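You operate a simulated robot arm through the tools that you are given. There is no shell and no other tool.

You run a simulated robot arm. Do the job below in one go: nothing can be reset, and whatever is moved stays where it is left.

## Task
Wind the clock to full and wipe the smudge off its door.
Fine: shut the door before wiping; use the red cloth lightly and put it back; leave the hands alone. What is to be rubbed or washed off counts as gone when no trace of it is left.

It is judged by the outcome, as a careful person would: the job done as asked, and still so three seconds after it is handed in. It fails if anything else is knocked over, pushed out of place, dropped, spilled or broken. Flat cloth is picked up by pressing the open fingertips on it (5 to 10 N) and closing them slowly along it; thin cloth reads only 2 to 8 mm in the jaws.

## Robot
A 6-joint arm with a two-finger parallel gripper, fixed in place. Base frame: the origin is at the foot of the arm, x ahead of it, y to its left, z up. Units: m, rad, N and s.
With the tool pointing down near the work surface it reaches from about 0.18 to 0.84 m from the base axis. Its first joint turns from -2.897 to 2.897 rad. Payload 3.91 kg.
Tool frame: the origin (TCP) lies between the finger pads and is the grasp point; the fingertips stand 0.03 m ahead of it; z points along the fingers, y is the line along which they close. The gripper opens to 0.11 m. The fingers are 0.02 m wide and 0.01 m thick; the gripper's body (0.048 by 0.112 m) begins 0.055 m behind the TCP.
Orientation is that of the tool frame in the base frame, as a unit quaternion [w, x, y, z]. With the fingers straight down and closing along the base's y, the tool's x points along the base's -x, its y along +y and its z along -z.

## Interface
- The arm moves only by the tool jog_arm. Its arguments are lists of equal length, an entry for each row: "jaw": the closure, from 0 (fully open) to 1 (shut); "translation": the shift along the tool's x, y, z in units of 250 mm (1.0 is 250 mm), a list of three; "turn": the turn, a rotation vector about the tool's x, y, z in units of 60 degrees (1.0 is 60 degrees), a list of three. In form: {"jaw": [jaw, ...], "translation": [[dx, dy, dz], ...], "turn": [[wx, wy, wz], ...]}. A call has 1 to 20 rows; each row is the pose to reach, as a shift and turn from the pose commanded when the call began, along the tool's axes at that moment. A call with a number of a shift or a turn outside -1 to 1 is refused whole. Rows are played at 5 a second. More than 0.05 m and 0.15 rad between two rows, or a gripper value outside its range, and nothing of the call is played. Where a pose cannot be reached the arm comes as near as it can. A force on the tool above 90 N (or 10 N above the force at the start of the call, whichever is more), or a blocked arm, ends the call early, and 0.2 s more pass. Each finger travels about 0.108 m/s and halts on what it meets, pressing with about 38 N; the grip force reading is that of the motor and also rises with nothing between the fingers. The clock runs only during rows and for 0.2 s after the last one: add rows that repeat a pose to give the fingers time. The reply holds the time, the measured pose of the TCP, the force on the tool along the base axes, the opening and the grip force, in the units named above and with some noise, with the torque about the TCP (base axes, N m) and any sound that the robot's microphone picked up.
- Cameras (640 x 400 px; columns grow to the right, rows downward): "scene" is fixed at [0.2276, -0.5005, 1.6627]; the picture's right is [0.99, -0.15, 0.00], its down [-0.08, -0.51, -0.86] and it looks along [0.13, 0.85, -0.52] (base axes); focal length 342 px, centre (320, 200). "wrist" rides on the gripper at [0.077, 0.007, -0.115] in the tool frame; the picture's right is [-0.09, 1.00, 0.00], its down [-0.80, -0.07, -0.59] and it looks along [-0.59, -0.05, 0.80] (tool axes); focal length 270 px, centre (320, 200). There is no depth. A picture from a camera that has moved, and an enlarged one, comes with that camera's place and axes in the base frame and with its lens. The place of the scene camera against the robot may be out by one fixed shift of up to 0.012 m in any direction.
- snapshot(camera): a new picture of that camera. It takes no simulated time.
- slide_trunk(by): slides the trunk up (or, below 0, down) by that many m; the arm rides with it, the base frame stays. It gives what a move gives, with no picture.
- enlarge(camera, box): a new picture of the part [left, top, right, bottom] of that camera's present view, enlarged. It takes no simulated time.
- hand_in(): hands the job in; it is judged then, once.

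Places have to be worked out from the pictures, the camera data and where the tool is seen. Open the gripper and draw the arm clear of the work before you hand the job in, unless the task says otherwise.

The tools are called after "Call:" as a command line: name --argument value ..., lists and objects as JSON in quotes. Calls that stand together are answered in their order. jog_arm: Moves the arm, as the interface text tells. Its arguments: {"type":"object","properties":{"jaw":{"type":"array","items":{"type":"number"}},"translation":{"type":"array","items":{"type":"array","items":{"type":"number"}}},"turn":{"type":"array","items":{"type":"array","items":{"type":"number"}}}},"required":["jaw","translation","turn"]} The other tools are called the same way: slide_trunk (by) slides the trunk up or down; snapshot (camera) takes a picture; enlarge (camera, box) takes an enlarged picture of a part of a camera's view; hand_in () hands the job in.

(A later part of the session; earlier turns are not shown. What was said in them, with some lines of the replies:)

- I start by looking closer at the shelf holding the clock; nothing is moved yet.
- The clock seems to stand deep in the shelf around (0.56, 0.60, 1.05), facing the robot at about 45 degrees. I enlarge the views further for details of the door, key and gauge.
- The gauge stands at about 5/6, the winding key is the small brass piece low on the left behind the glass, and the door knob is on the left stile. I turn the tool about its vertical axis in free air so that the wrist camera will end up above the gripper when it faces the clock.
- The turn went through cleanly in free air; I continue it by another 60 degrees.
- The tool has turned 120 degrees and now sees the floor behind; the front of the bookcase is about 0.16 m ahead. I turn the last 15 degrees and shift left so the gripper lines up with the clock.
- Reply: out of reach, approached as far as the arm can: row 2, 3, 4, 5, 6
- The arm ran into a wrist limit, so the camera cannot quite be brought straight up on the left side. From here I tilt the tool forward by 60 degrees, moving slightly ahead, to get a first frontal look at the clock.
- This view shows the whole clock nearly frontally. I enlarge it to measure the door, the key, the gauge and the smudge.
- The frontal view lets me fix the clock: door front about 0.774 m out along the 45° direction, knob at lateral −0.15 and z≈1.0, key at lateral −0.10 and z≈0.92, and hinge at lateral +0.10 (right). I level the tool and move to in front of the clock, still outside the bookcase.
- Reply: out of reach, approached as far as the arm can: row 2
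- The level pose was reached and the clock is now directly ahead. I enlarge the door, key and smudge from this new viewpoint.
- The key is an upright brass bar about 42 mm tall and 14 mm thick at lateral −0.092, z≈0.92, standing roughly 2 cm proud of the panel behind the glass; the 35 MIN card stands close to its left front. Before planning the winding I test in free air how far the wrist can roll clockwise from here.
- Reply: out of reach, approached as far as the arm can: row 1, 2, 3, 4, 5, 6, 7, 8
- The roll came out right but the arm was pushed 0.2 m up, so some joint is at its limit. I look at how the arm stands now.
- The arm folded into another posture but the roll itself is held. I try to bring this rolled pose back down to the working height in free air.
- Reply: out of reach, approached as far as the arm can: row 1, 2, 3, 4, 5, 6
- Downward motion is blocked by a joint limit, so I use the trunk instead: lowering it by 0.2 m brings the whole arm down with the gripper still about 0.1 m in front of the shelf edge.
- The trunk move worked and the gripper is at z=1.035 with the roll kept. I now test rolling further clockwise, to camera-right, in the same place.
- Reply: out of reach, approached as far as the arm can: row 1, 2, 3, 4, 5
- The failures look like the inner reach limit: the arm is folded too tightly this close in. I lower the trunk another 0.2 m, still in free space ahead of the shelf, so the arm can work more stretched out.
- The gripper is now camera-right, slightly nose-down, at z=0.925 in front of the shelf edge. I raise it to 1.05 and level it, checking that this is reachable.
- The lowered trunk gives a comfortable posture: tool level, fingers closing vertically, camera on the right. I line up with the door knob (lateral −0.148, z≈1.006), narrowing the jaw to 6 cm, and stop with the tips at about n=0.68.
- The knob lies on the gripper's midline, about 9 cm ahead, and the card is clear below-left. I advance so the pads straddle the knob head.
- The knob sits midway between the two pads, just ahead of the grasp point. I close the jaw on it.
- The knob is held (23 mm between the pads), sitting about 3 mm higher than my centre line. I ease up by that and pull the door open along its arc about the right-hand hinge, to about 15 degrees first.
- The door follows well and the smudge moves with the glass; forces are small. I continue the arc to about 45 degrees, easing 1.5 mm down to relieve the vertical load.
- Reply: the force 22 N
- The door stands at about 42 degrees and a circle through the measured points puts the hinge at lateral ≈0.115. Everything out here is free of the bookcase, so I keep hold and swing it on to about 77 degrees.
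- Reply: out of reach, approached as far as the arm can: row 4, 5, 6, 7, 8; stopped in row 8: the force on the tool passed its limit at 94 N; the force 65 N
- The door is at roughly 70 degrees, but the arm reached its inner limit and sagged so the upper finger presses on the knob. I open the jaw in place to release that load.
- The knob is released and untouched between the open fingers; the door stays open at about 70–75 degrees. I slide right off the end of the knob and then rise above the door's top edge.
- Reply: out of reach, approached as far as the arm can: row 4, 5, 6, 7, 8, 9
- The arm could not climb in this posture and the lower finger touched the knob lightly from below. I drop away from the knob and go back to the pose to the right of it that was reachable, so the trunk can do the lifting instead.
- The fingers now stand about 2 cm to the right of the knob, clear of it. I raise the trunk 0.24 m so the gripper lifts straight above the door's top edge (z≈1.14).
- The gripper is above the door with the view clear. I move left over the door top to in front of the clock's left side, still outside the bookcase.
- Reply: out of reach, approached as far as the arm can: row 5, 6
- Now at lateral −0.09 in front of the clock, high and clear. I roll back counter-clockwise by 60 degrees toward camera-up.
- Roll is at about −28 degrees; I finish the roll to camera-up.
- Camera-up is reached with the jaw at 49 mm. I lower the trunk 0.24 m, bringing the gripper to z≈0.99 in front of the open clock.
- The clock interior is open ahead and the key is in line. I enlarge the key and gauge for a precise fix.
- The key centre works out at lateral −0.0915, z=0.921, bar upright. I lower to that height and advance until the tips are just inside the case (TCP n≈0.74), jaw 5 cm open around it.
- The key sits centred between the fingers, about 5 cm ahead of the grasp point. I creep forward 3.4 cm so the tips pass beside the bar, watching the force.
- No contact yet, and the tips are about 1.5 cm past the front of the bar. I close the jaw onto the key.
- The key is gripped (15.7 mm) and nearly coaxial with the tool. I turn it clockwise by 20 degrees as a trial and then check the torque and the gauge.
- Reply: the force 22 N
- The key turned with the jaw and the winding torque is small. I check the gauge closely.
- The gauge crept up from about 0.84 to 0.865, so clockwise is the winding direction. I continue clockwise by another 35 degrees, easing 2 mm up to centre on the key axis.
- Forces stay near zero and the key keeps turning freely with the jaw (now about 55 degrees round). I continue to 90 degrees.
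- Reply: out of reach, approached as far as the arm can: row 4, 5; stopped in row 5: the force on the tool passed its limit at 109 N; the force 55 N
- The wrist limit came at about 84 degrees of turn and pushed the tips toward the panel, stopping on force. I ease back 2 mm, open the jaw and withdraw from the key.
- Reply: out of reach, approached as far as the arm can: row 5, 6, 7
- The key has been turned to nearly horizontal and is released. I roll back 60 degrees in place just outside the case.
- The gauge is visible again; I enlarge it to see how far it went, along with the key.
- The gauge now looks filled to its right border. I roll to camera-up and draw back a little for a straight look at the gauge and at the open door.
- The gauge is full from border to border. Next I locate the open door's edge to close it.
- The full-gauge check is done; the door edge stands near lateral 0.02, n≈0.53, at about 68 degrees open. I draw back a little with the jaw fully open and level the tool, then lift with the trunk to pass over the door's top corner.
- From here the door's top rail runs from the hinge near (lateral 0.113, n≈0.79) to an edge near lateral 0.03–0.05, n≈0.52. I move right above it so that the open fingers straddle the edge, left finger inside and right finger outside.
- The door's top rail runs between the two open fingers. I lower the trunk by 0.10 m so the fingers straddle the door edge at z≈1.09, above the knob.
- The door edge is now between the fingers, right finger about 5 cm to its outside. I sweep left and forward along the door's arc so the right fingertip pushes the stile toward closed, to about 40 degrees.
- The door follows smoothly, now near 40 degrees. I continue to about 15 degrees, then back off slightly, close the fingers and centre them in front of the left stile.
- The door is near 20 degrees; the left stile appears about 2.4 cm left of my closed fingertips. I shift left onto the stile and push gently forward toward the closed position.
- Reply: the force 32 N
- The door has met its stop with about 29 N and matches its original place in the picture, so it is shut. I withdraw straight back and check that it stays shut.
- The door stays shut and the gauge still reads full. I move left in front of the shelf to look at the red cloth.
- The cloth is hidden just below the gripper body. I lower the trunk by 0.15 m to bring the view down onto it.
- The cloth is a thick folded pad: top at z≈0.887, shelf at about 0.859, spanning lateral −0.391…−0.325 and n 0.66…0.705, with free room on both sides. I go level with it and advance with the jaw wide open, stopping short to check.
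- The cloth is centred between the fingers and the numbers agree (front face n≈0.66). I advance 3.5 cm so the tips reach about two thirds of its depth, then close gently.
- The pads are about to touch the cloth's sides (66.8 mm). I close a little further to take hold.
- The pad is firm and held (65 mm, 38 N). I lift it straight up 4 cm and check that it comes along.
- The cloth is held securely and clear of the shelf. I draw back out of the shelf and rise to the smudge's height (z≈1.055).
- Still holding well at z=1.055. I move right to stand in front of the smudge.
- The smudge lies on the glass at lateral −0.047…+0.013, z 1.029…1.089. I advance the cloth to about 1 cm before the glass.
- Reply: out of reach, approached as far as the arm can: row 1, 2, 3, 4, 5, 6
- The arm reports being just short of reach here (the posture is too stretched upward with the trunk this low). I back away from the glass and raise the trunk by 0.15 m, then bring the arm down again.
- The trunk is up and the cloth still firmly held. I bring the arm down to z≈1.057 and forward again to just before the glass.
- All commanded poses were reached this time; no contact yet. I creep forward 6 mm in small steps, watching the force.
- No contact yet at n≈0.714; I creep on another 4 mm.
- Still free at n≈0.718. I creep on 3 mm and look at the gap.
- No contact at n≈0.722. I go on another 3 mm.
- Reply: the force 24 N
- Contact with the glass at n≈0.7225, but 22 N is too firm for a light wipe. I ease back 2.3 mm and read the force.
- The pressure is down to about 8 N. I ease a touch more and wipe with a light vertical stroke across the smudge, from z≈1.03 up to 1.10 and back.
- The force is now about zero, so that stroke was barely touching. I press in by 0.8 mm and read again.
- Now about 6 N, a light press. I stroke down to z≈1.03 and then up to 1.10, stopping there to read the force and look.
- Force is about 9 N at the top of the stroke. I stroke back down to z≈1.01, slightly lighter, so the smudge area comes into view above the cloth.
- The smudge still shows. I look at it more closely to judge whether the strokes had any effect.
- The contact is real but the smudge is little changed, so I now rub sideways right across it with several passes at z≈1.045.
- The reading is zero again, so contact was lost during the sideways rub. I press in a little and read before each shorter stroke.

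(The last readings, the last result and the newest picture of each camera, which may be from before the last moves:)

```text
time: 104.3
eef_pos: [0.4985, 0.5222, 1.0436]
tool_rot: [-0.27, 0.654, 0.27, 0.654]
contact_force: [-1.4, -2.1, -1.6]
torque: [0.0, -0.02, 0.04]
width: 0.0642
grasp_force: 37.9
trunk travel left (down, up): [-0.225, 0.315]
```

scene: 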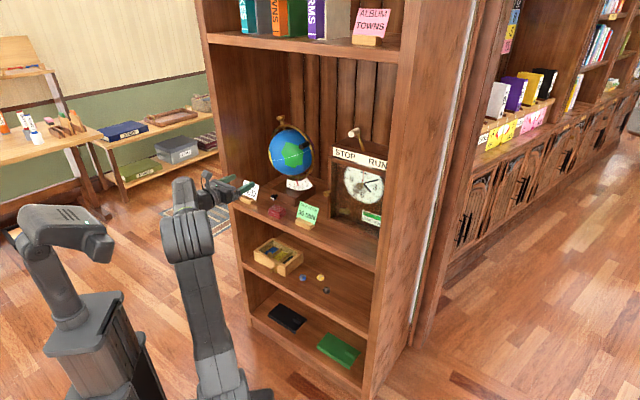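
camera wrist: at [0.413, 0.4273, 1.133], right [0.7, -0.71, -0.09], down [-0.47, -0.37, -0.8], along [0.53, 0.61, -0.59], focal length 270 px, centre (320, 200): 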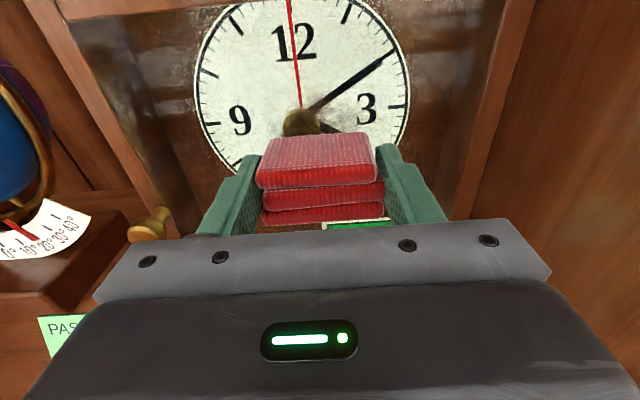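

Only 2.5 N; I press in another 0.8 mm and rub up and down over a short span.

Call:
jog_arm --jaw '[0.5, 0.5, 0.5, 0.5, 0.5, 0.5, 0.5, 0.5, 0.5, 0.5, 0.5, 0.5]' --translation '[[0, 0, 0.0032], [0, 0, 0.0032], [0.04, 0, 0.0032], [0.08, 0, 0.0032], [0.12, 0, 0.0032], [0.08, 0, 0.0032], [0.04, 0, 0.0032], [0, 0, 0.0032], [0.04, 0, 0.0032], [0.08, 0, 0.0032], [0.04, 0, 0.0032], [0, 0, 0.0032]]' --turn '[[0, 0, 0], [0, 0, 0], [0, 0, 0], [0, 0, 0], [0, 0, 0], [0, 0, 0], [0, 0, 0], [0, 0, 0], [0, 0, 0], [0, 0, 0], [0, 0, 0], [0, 0, 0]]'

Call:
enlarge --camera "wrist" --box '[200, 0, 440, 160]'

```text
time: 106.9
eef_pos: [0.4987, 0.523, 1.0445]
tool_rot: [-0.271, 0.652, 0.268, 0.655]
contact_force: [-7.4, -6.9, 3.3]
torque: [0.23, -0.11, 0.15]
width: 0.064
grasp_force: 37.7
trunk travel left (down, up): [-0.225, 0.315]
```

```text
2.50 times, centred on (320, 80) of wrist
camera zoom: at [0.4223, 0.4362, 1.1217], right [0.7, -0.71, -0.09], down [-0.47, -0.37, -0.8], along [0.53, 0.61, -0.59], focal length 676 px, centre (320, 500)
```

zoom: 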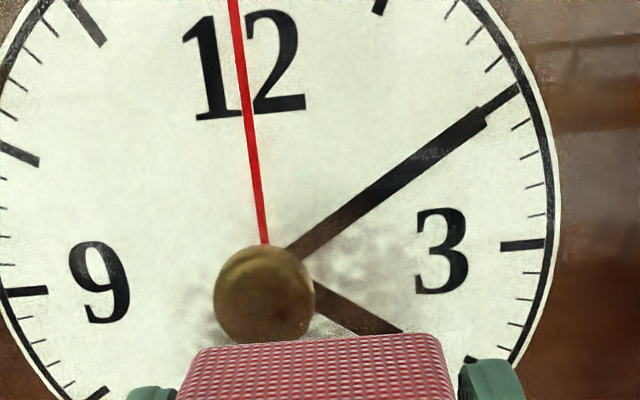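

There is about 10 N now and the smudge above the cloth looks paler. I continue with full up-and-down strokes at two lateral positions, keeping this pressure.

Call:
jog_arm --jaw '[0.5, 0.5, 0.5, 0.5, 0.5, 0.5, 0.5, 0.5, 0.5, 0.5, 0.5, 0.5, 0.5, 0.5, 0.5, 0.5, 0.5, 0.5, 0.5, 0.5]' --translation '[[0, 0.05, -0.0008], [0.06, 0.05, -0.0008], [0.12, 0.05, -0.0008], [0.18, 0.05, -0.0008], [0.2, 0.05, -0.0008], [0.14, 0.05, -0.0008], [0.08, 0.05, -0.0008], [0.02, 0.05, -0.0008], [-0.04, 0.05, -0.0008], [-0.08, 0.05, -0.0008], [-0.08, -0.05, -0.0008], [-0.02, -0.05, -0.0008], [0.04, -0.05, -0.0008], [0.1, -0.05, -0.0008], [0.16, -0.05, -0.0008], [0.2, -0.05, -0.0008], [0.14, -0.05, -0.0008], [0.08, -0.05, -0.0008], [0.0, -0.05, -0.0008], [-0.08, 0, -0.0008]]' --turn '[[0, 0, 0], [0, 0, 0], [0, 0, 0], [0, 0, 0], [0, 0, 0], [0, 0, 0], [0, 0, 0], [0, 0, 0], [0, 0, 0], [0, 0, 0], [0, 0, 0], [0, 0, 0], [0, 0, 0], [0, 0, 0], [0, 0, 0], [0, 0, 0], [0, 0, 0], [0, 0, 0], [0, 0, 0], [0, 0, 0]]'

Call:
enlarge --camera "wrist" --box '[200, 0, 440, 160]'

Call:
enlarge --camera "scene" --box '[325, 160, 385, 215]'

```text
time: 111.1
eef_pos: [0.4968, 0.5239, 1.0253]
tool_rot: [-0.271, 0.653, 0.269, 0.654]
contact_force: [-8.3, -4.2, 2.6]
torque: [0.14, -0.15, 0.07]
width: 0.0642
grasp_force: 38.5
trunk travel left (down, up): [-0.225, 0.315]
```

```text
2.50 times, centred on (320, 80) of wrist
camera zoom: at [0.4211, 0.4379, 1.1015], right [0.7, -0.7, -0.09], down [-0.47, -0.37, -0.8], along [0.53, 0.61, -0.59], focal length 676 px, centre (320, 500)
```

zoom: 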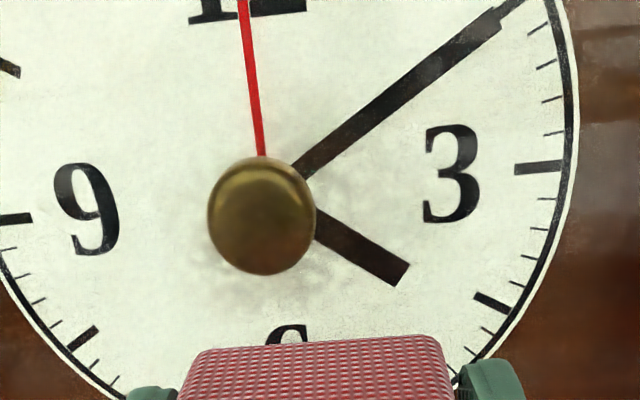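

```text
7.27 times, centred on (355, 188) of scene
camera zoom: at [0.2276, -0.5005, 1.6627], right [0.99, -0.15, 0.0], down [-0.08, -0.51, -0.86], along [0.13, 0.85, -0.52], focal length 2490 px, centre (66, 291)
```

zoom: 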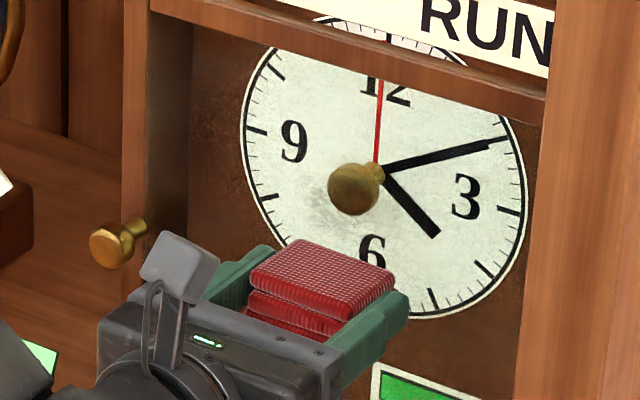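

The smudge has nearly gone; only faint traces remain. I repeat the light strokes over the whole area.

Call:
jog_arm --jaw '[0.5, 0.5, 0.5, 0.5, 0.5, 0.5, 0.5, 0.5, 0.5, 0.5, 0.5, 0.5, 0.5, 0.5, 0.5, 0.5, 0.5, 0.5, 0.5, 0.5]' --translation '[[0.04, -0.06, 0], [0.1, -0.06, 0], [0.16, -0.06, 0], [0.22, -0.06, 0], [0.28, -0.06, 0], [0.22, -0.06, 0], [0.16, -0.06, 0], [0.1, -0.06, 0], [0.04, -0.06, 0], [-0.02, -0.06, 0], [-0.02, 0.06, 0], [0.04, 0.06, 0], [0.1, 0.06, 0], [0.16, 0.06, 0], [0.22, 0.06, 0], [0.28, 0.06, 0], [0.2, 0.06, 0], [0.12, 0.06, 0], [0.04, 0.06, 0], [-0.04, 0, 0]]' --turn '[[0, 0, 0], [0, 0, 0], [0, 0, 0], [0, 0, 0], [0, 0, 0], [0, 0, 0], [0, 0, 0], [0, 0, 0], [0, 0, 0], [0, 0, 0], [0, 0, 0], [0, 0, 0], [0, 0, 0], [0, 0, 0], [0, 0, 0], [0, 0, 0], [0, 0, 0], [0, 0, 0], [0, 0, 0], [0, 0, 0]]'

Call:
enlarge --camera "wrist" --box '[200, 0, 440, 160]'

Call:
enlarge --camera "scene" --box '[325, 160, 385, 215]'

```text
time: 115.3
eef_pos: [0.4985, 0.5221, 1.0129]
tool_rot: [-0.27, 0.653, 0.268, 0.654]
contact_force: [-8.1, -13.0, 3.9]
torque: [0.2, -0.16, 0.09]
width: 0.0642
grasp_force: 38.2
trunk travel left (down, up): [-0.225, 0.315]
```

```text
2.50 times, centred on (320, 80) of wrist
camera zoom: at [0.4228, 0.4363, 1.0904], right [0.7, -0.71, -0.09], down [-0.47, -0.37, -0.8], along [0.53, 0.61, -0.59], focal length 676 px, centre (320, 500)
```

zoom: 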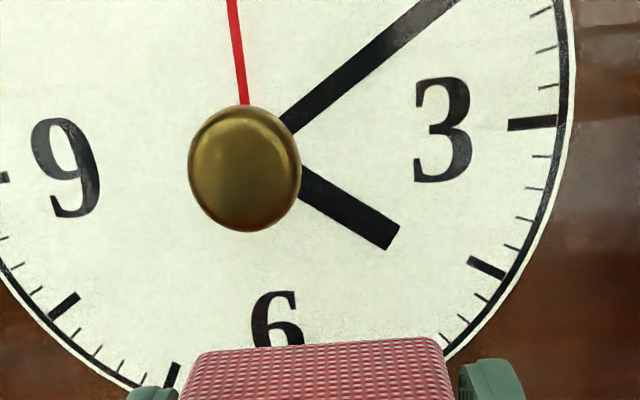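

```text
7.27 times, centred on (355, 188) of scene
camera zoom: at [0.2276, -0.5005, 1.6627], right [0.99, -0.15, 0.0], down [-0.08, -0.51, -0.86], along [0.13, 0.85, -0.52], focal length 2490 px, centre (66, 291)
```

zoom: 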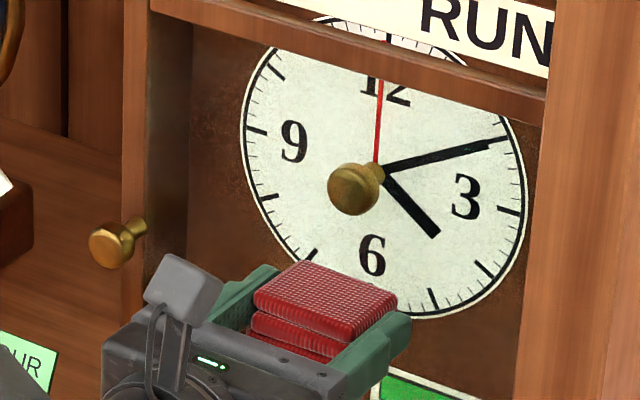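

The smudge looks completely gone from both cameras. I draw the cloth back off the glass and inspect the whole door.

Call:
jog_arm --jaw '[0.5, 0.5, 0.5, 0.5, 0.5, 0.5]' --translation '[[0, 0, -0.03], [0, 0, -0.1], [0, 0, -0.22], [0, 0, -0.36], [0, 0, -0.5], [0, 0, -0.62]]' --turn '[[0, 0, 0], [0, 0, 0], [0, 0, 0], [0, 0, 0], [0, 0, 0], [0, 0, 0]]'

Call:
enlarge --camera "wrist" --box '[220, 0, 420, 150]'

Call:
enlarge --camera "scene" --box '[335, 160, 380, 210]'

```text
time: 116.7
eef_pos: [0.3899, 0.4125, 1.011]
tool_rot: [-0.271, 0.654, 0.27, 0.653]
contact_force: [0.8, 0.1, -0.2]
torque: [0.04, 0.02, 0.03]
width: 0.064
grasp_force: 38.6
trunk travel left (down, up): [-0.225, 0.315]
```

```text
2.67 times, centred on (320, 75) of wrist
camera zoom: at [0.3138, 0.3276, 1.089], right [0.7, -0.71, -0.09], down [-0.47, -0.37, -0.8], along [0.53, 0.61, -0.59], focal length 721 px, centre (320, 533)
```

zoom: 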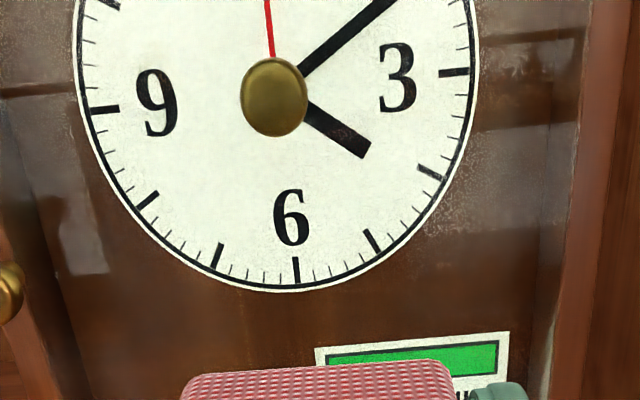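

```text
8.00 times, centred on (358, 185) of scene
camera zoom: at [0.2276, -0.5005, 1.6627], right [0.99, -0.15, 0.0], down [-0.08, -0.51, -0.86], along [0.13, 0.85, -0.52], focal length 2739 px, centre (20, 320)
```

zoom: 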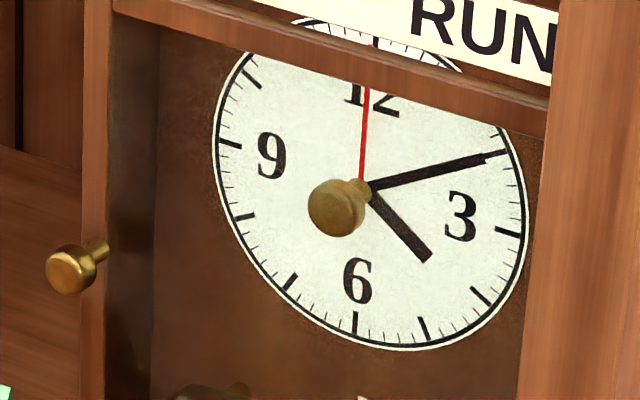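

The glass looks clean. I zoom further on the former smudge area to be sure no trace remains.

Call:
enlarge --camera "wrist" --box '[280, 10, 370, 80]'

Call:
enlarge --camera "scene" --box '[344, 175, 369, 198]'

```text
5.71 times, centred on (325, 45) of wrist
camera zoom: at [0.3138, 0.3276, 1.089], right [0.7, -0.71, -0.09], down [-0.47, -0.37, -0.8], along [0.53, 0.61, -0.59], focal length 1544 px, centre (291, 1086)
```

zoom: 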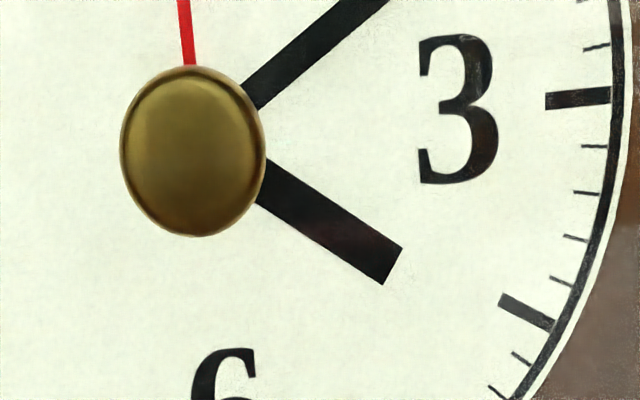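

```text
16.00 times, centred on (356, 186) of scene
camera zoom: at [0.2276, -0.5005, 1.6627], right [0.99, -0.15, 0.0], down [-0.08, -0.51, -0.86], along [0.13, 0.85, -0.52], focal length 5478 px, centre (-264, 416)
```

zoom: 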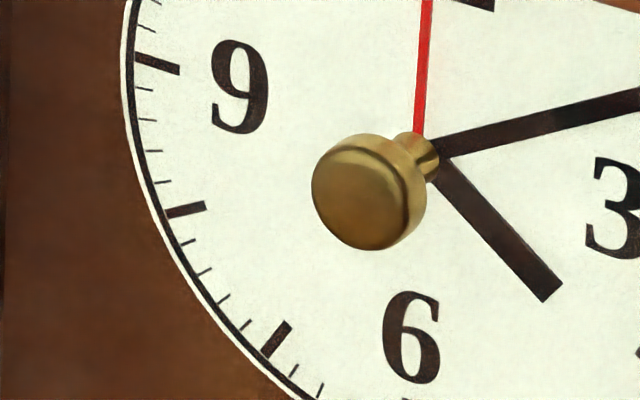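

No trace is left, and the hands are unmoved. Now I take the cloth back: first left in front of the shelf and up to z≈1.10.

Call:
jog_arm --jaw '[0.5, 0.5, 0.5, 0.5, 0.5, 0.5, 0.5]' --translation '[[0.05, -0.14, -0.01], [0.1, -0.28, -0.02], [0.15, -0.42, -0.03], [0.2, -0.56, -0.03], [0.25, -0.7, -0.03], [0.3, -0.85, -0.03], [0.35, -1.0, -0.03]]' --turn '[[0, 0, 0], [0, 0, 0], [0, 0, 0], [0, 0, 0], [0, 0, 0], [0, 0, 0], [0, 0, 0]]'

Call:
slide_trunk --by -0.15

```text
time: 118.3
eef_pos: [0.2097, 0.587, 1.102]
tool_rot: [-0.27, 0.654, 0.269, 0.654]
contact_force: [0.1, 0.1, -0.3]
torque: [0.01, 0.02, 0.0]
width: 0.0641
grasp_force: 37.9
trunk travel left (down, up): [-0.225, 0.315]
```

```text
time: 120.1
eef_pos: [0.2098, 0.5875, 0.9536]
tool_rot: [-0.27, 0.654, 0.27, 0.654]
contact_force: [-0.3, -0.6, -0.3]
torque: [-0.02, 0.02, -0.01]
width: 0.0641
grasp_force: 38.1
trunk travel left (down, up): [-0.075, 0.465]
```

The cloth is at lateral −0.267, z≈0.954, outside the shelf. I move left to its original lateral place and then forward above its spot, at z≈0.915.

Call:
jog_arm --jaw '[0.5, 0.5, 0.5, 0.5, 0.5, 0.5, 0.5]' --translation '[[-0.04, -0.12, 0], [-0.08, -0.24, 0], [-0.12, -0.36, 0], [-0.154, -0.36, 0.1], [-0.154, -0.36, 0.2], [-0.154, -0.36, 0.3], [-0.154, -0.36, 0.387]]' --turn '[[0, 0, 0], [0, 0, 0], [0, 0, 0], [0, 0, 0], [0, 0, 0], [0, 0, 0], [0, 0, 0]]'

Call:
enlarge --camera "wrist" --box '[200, 60, 440, 240]'

Call:
enlarge --camera "scene" --box '[230, 150, 340, 240]'

```text
time: 121.7
eef_pos: [0.2138, 0.7189, 0.9148]
tool_rot: [-0.27, 0.654, 0.269, 0.654]
contact_force: [-0.8, -0.2, 0.8]
torque: [-0.02, 0.01, -0.01]
width: 0.0642
grasp_force: 37.6
trunk travel left (down, up): [-0.075, 0.465]
```

```text
2.22 times, centred on (320, 150) of wrist
camera zoom: at [0.1373, 0.6326, 0.9915], right [0.7, -0.7, -0.09], down [-0.47, -0.37, -0.8], along [0.53, 0.61, -0.59], focal length 601 px, centre (320, 311)
```

zoom: 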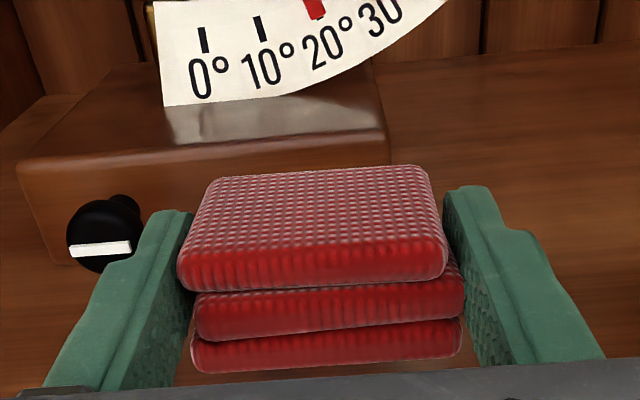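

```text
4.44 times, centred on (285, 195) of scene
camera zoom: at [0.2276, -0.5005, 1.6627], right [0.99, -0.15, 0.0], down [-0.08, -0.51, -0.86], along [0.13, 0.85, -0.52], focal length 1522 px, centre (476, 222)
```

zoom: 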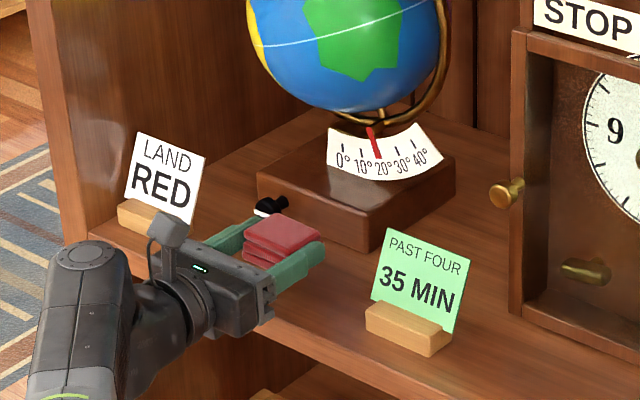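

The cloth is above its old place, only slightly tipped in the grip. I lower it 33 mm to just above the shelf.

Call:
jog_arm --jaw '[0.5, 0.5, 0.5, 0.5, 0.5]' --translation '[[-0.04, 0, 0.004], [-0.08, 0, 0.004], [-0.11, 0, 0.004], [-0.131, 0, 0.004], [-0.131, 0, 0.004]]' --turn '[[0, 0, 0], [0, 0, 0], [0, 0, 0], [0, 0, 0], [0, 0, 0]]'

```text
time: 122.9
eef_pos: [0.2153, 0.7192, 0.8814]
tool_rot: [-0.271, 0.654, 0.27, 0.653]
contact_force: [0.8, -0.2, -0.9]
torque: [0.0, 0.0, 0.0]
width: 0.0642
grasp_force: 38.1
trunk travel left (down, up): [-0.075, 0.465]
```

No contact yet at z=0.881; I lower 2.5 mm more to set it down.

Call:
jog_arm --jaw '[0.5, 0.5, 0.5]' --translation '[[-0.005, 0, 0], [-0.01, 0, 0], [-0.01, 0, 0]]' --turn '[[0, 0, 0], [0, 0, 0], [0, 0, 0]]'

Call:
enlarge --camera "wrist" --box '[200, 60, 440, 240]'

```text
time: 123.7
eef_pos: [0.2158, 0.72, 0.8813]
tool_rot: [-0.271, 0.653, 0.269, 0.654]
contact_force: [-0.5, 1.5, 3.8]
torque: [0.07, -0.22, 0.09]
width: 0.064
grasp_force: 38.3
trunk travel left (down, up): [-0.075, 0.465]
```

```text
2.22 times, centred on (320, 150) of wrist
camera zoom: at [0.139, 0.6332, 0.9567], right [0.7, -0.7, -0.09], down [-0.47, -0.37, -0.8], along [0.53, 0.61, -0.59], focal length 601 px, centre (320, 311)
```

zoom: 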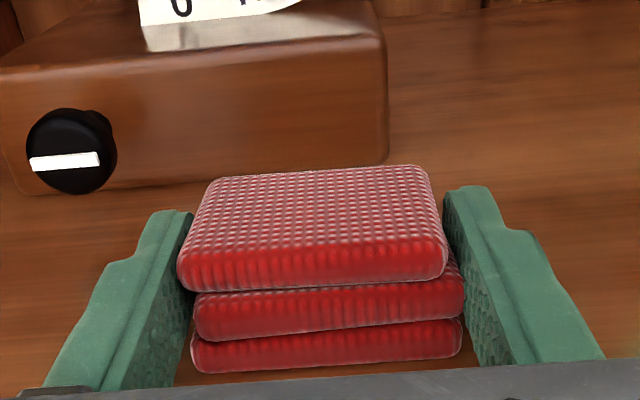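

The cloth touches the shelf (about 4 N). I open the jaw slowly to release it.

Call:
jog_arm --jaw '[0.4, 0.36, 0.32, 0.27, 0.2, 0.15, 0.1, 0.1]' --translation '[[0, 0, 0], [0, 0, 0], [0, 0, 0], [0, 0, 0], [0, 0, 0], [0, 0, 0], [0, 0, 0], [0, 0, 0]]' --turn '[[0, 0, 0], [0, 0, 0], [0, 0, 0], [0, 0, 0], [0, 0, 0], [0, 0, 0], [0, 0, 0], [0, 0, 0]]'

Call:
enlarge --camera "wrist" --box '[200, 60, 440, 240]'

Call:
enlarge --camera "scene" --box '[230, 170, 330, 240]'

```text
time: 125.5
eef_pos: [0.2157, 0.7192, 0.8786]
tool_rot: [-0.27, 0.654, 0.269, 0.654]
contact_force: [-0.4, -0.4, 0.3]
torque: [0.01, -0.01, 0.0]
width: 0.0988
grasp_force: 0.2
trunk travel left (down, up): [-0.075, 0.465]
```

```text
2.22 times, centred on (320, 150) of wrist
camera zoom: at [0.1393, 0.6334, 0.956], right [0.7, -0.71, -0.09], down [-0.47, -0.37, -0.8], along [0.53, 0.61, -0.59], focal length 601 px, centre (320, 311)
```

zoom: 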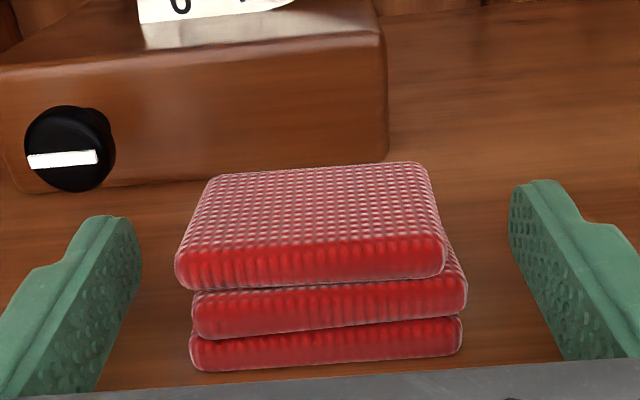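

```text
5.71 times, centred on (280, 205) of scene
camera zoom: at [0.2276, -0.5005, 1.6627], right [0.99, -0.15, 0.0], down [-0.08, -0.51, -0.86], along [0.13, 0.85, -0.52], focal length 1957 px, centre (549, 171)
```

zoom: 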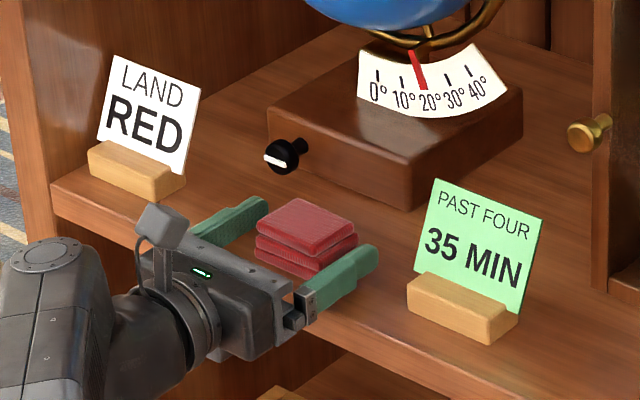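

The cloth sits back in its place and the fingers are clear on both sides. I withdraw straight back out of the shelf.

Call:
jog_arm --jaw '[0.1, 0.1, 0.1, 0.1, 0.1, 0.1]' --translation '[[0, 0, -0.08], [0, 0, -0.18], [0, 0, -0.3], [0, 0, -0.42], [0, 0, -0.54], [0.02, 0, -0.64]]' --turn '[[0, 0, 0], [0, 0, 0], [0, 0, 0], [0, 0, 0], [0, 0, 0], [0, 0, 0]]'

Call:
snapshot --camera "scene"

Call:
enlarge --camera "scene" --box '[220, 110, 400, 250]'

Call:
enlarge --camera "scene" --box '[230, 165, 340, 240]'

```text
time: 126.9
eef_pos: [0.1013, 0.6057, 0.8838]
tool_rot: [-0.27, 0.654, 0.269, 0.654]
contact_force: [0.7, 0.6, 0.2]
torque: [0.01, 0.0, 0.01]
width: 0.0991
grasp_force: 0.1
trunk travel left (down, up): [-0.075, 0.465]
```

```text
taken
```

scene: 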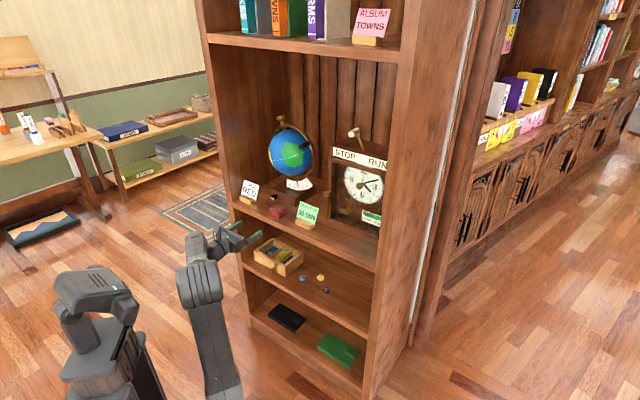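

```text
2.86 times, centred on (310, 180) of scene
camera zoom: at [0.2276, -0.5005, 1.6627], right [0.99, -0.15, 0.0], down [-0.08, -0.51, -0.86], along [0.13, 0.85, -0.52], focal length 978 px, centre (349, 257)
```

zoom: 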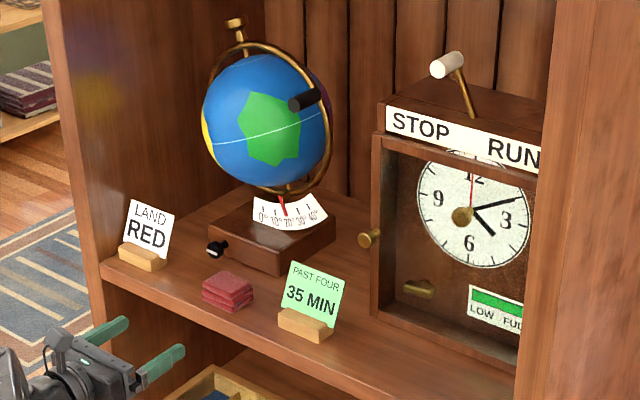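

```text
5.33 times, centred on (285, 202) of scene
camera zoom: at [0.2276, -0.5005, 1.6627], right [0.99, -0.15, 0.0], down [-0.08, -0.51, -0.86], along [0.13, 0.85, -0.52], focal length 1826 px, centre (507, 187)
```

zoom: 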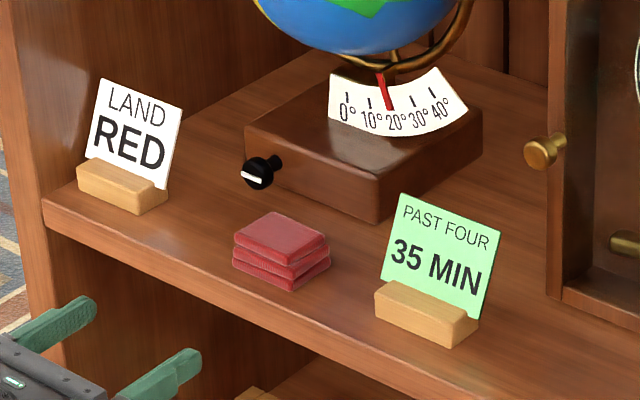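

Everything on the shelf matches its original place. I take one last look at the clock from the front with the wrist camera to confirm gauge, door and glass.

Call:
jog_arm --jaw '[0, 0, 0, 0, 0, 0, 0]' --translation '[[0.08, -0.02, -0.01], [0.2, 0.1, -0.01], [0.32, 0.26, -0.01], [0.4, 0.44, -0.01], [0.45, 0.62, -0.01], [0.48, 0.8, -0.01], [0.48, 0.97, -0.01]]' --turn '[[0, 0, 0], [0, 0, 0], [0, 0, 0], [0, 0, 0], [0, 0, 0], [0, 0, 0], [0, 0, 0]]'

Call:
snapshot --camera "wrist"

Call:
enlarge --camera "wrist" --box '[250, 0, 470, 150]'

```text
time: 128.5
eef_pos: [0.2711, 0.431, 1.0012]
tool_rot: [-0.27, 0.653, 0.27, 0.653]
contact_force: [0.0, 0.4, -0.6]
torque: [0.01, -0.02, 0.0]
width: 0.1098
grasp_force: 0.1
trunk travel left (down, up): [-0.075, 0.465]
```

```text
taken
camera wrist: at [0.1947, 0.3453, 1.0793], right [0.7, -0.71, -0.09], down [-0.47, -0.37, -0.8], along [0.53, 0.61, -0.59], focal length 270 px, centre (320, 200)
```

wrist: 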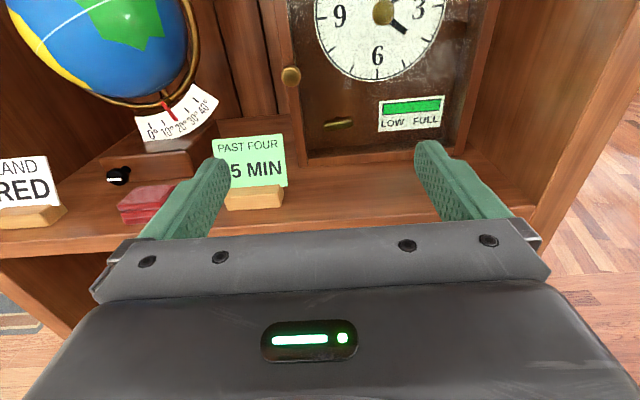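

```text
2.67 times, centred on (360, 75) of wrist
camera zoom: at [0.1947, 0.3453, 1.0793], right [0.7, -0.71, -0.09], down [-0.47, -0.37, -0.8], along [0.53, 0.61, -0.59], focal length 721 px, centre (213, 533)
```

zoom: 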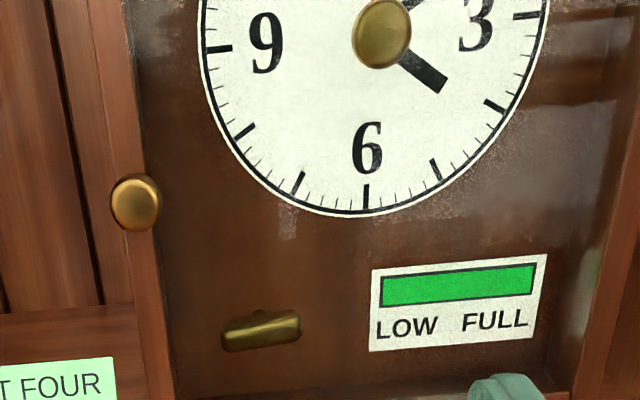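

The gauge reads full, the door is shut, the glass is clean, and the hands, cards, globe and cloth are in place. The gripper is open and stands outside the bookcase, clear of everything, so I hand the job in.

Call:
hand_in

```text
The job is handed in.
```

The clock is wound to full, its door is shut and the smudge is gone from the glass. I handed the job in with the gripper open and the arm outside the bookcase.

- **Winding:** I opened the door and turned the brass key clockwise about 84 degrees. The gauge went from roughly five-sixths to full and still reads full.
- **Wiping:** I shut the door first, then rubbed the smudge with the red cloth. Close-up views from both cameras show no trace left. I aimed to press with 6 to 10 N. It briefly reached about 22 N at first touch and about 15 N at the end of the last stroke.
- **Cloth:** It is back in its original spot, to within a couple of millimetres as far as the pictures show.
- **Hands and shelf:** The clock hands, the cards and the globe look unmoved in the last views.

Two moves went over the 90 N force limit and were stopped: one while swinging the door open by its knob, one at the end of the key turn. Nothing looked moved or damaged afterwards.
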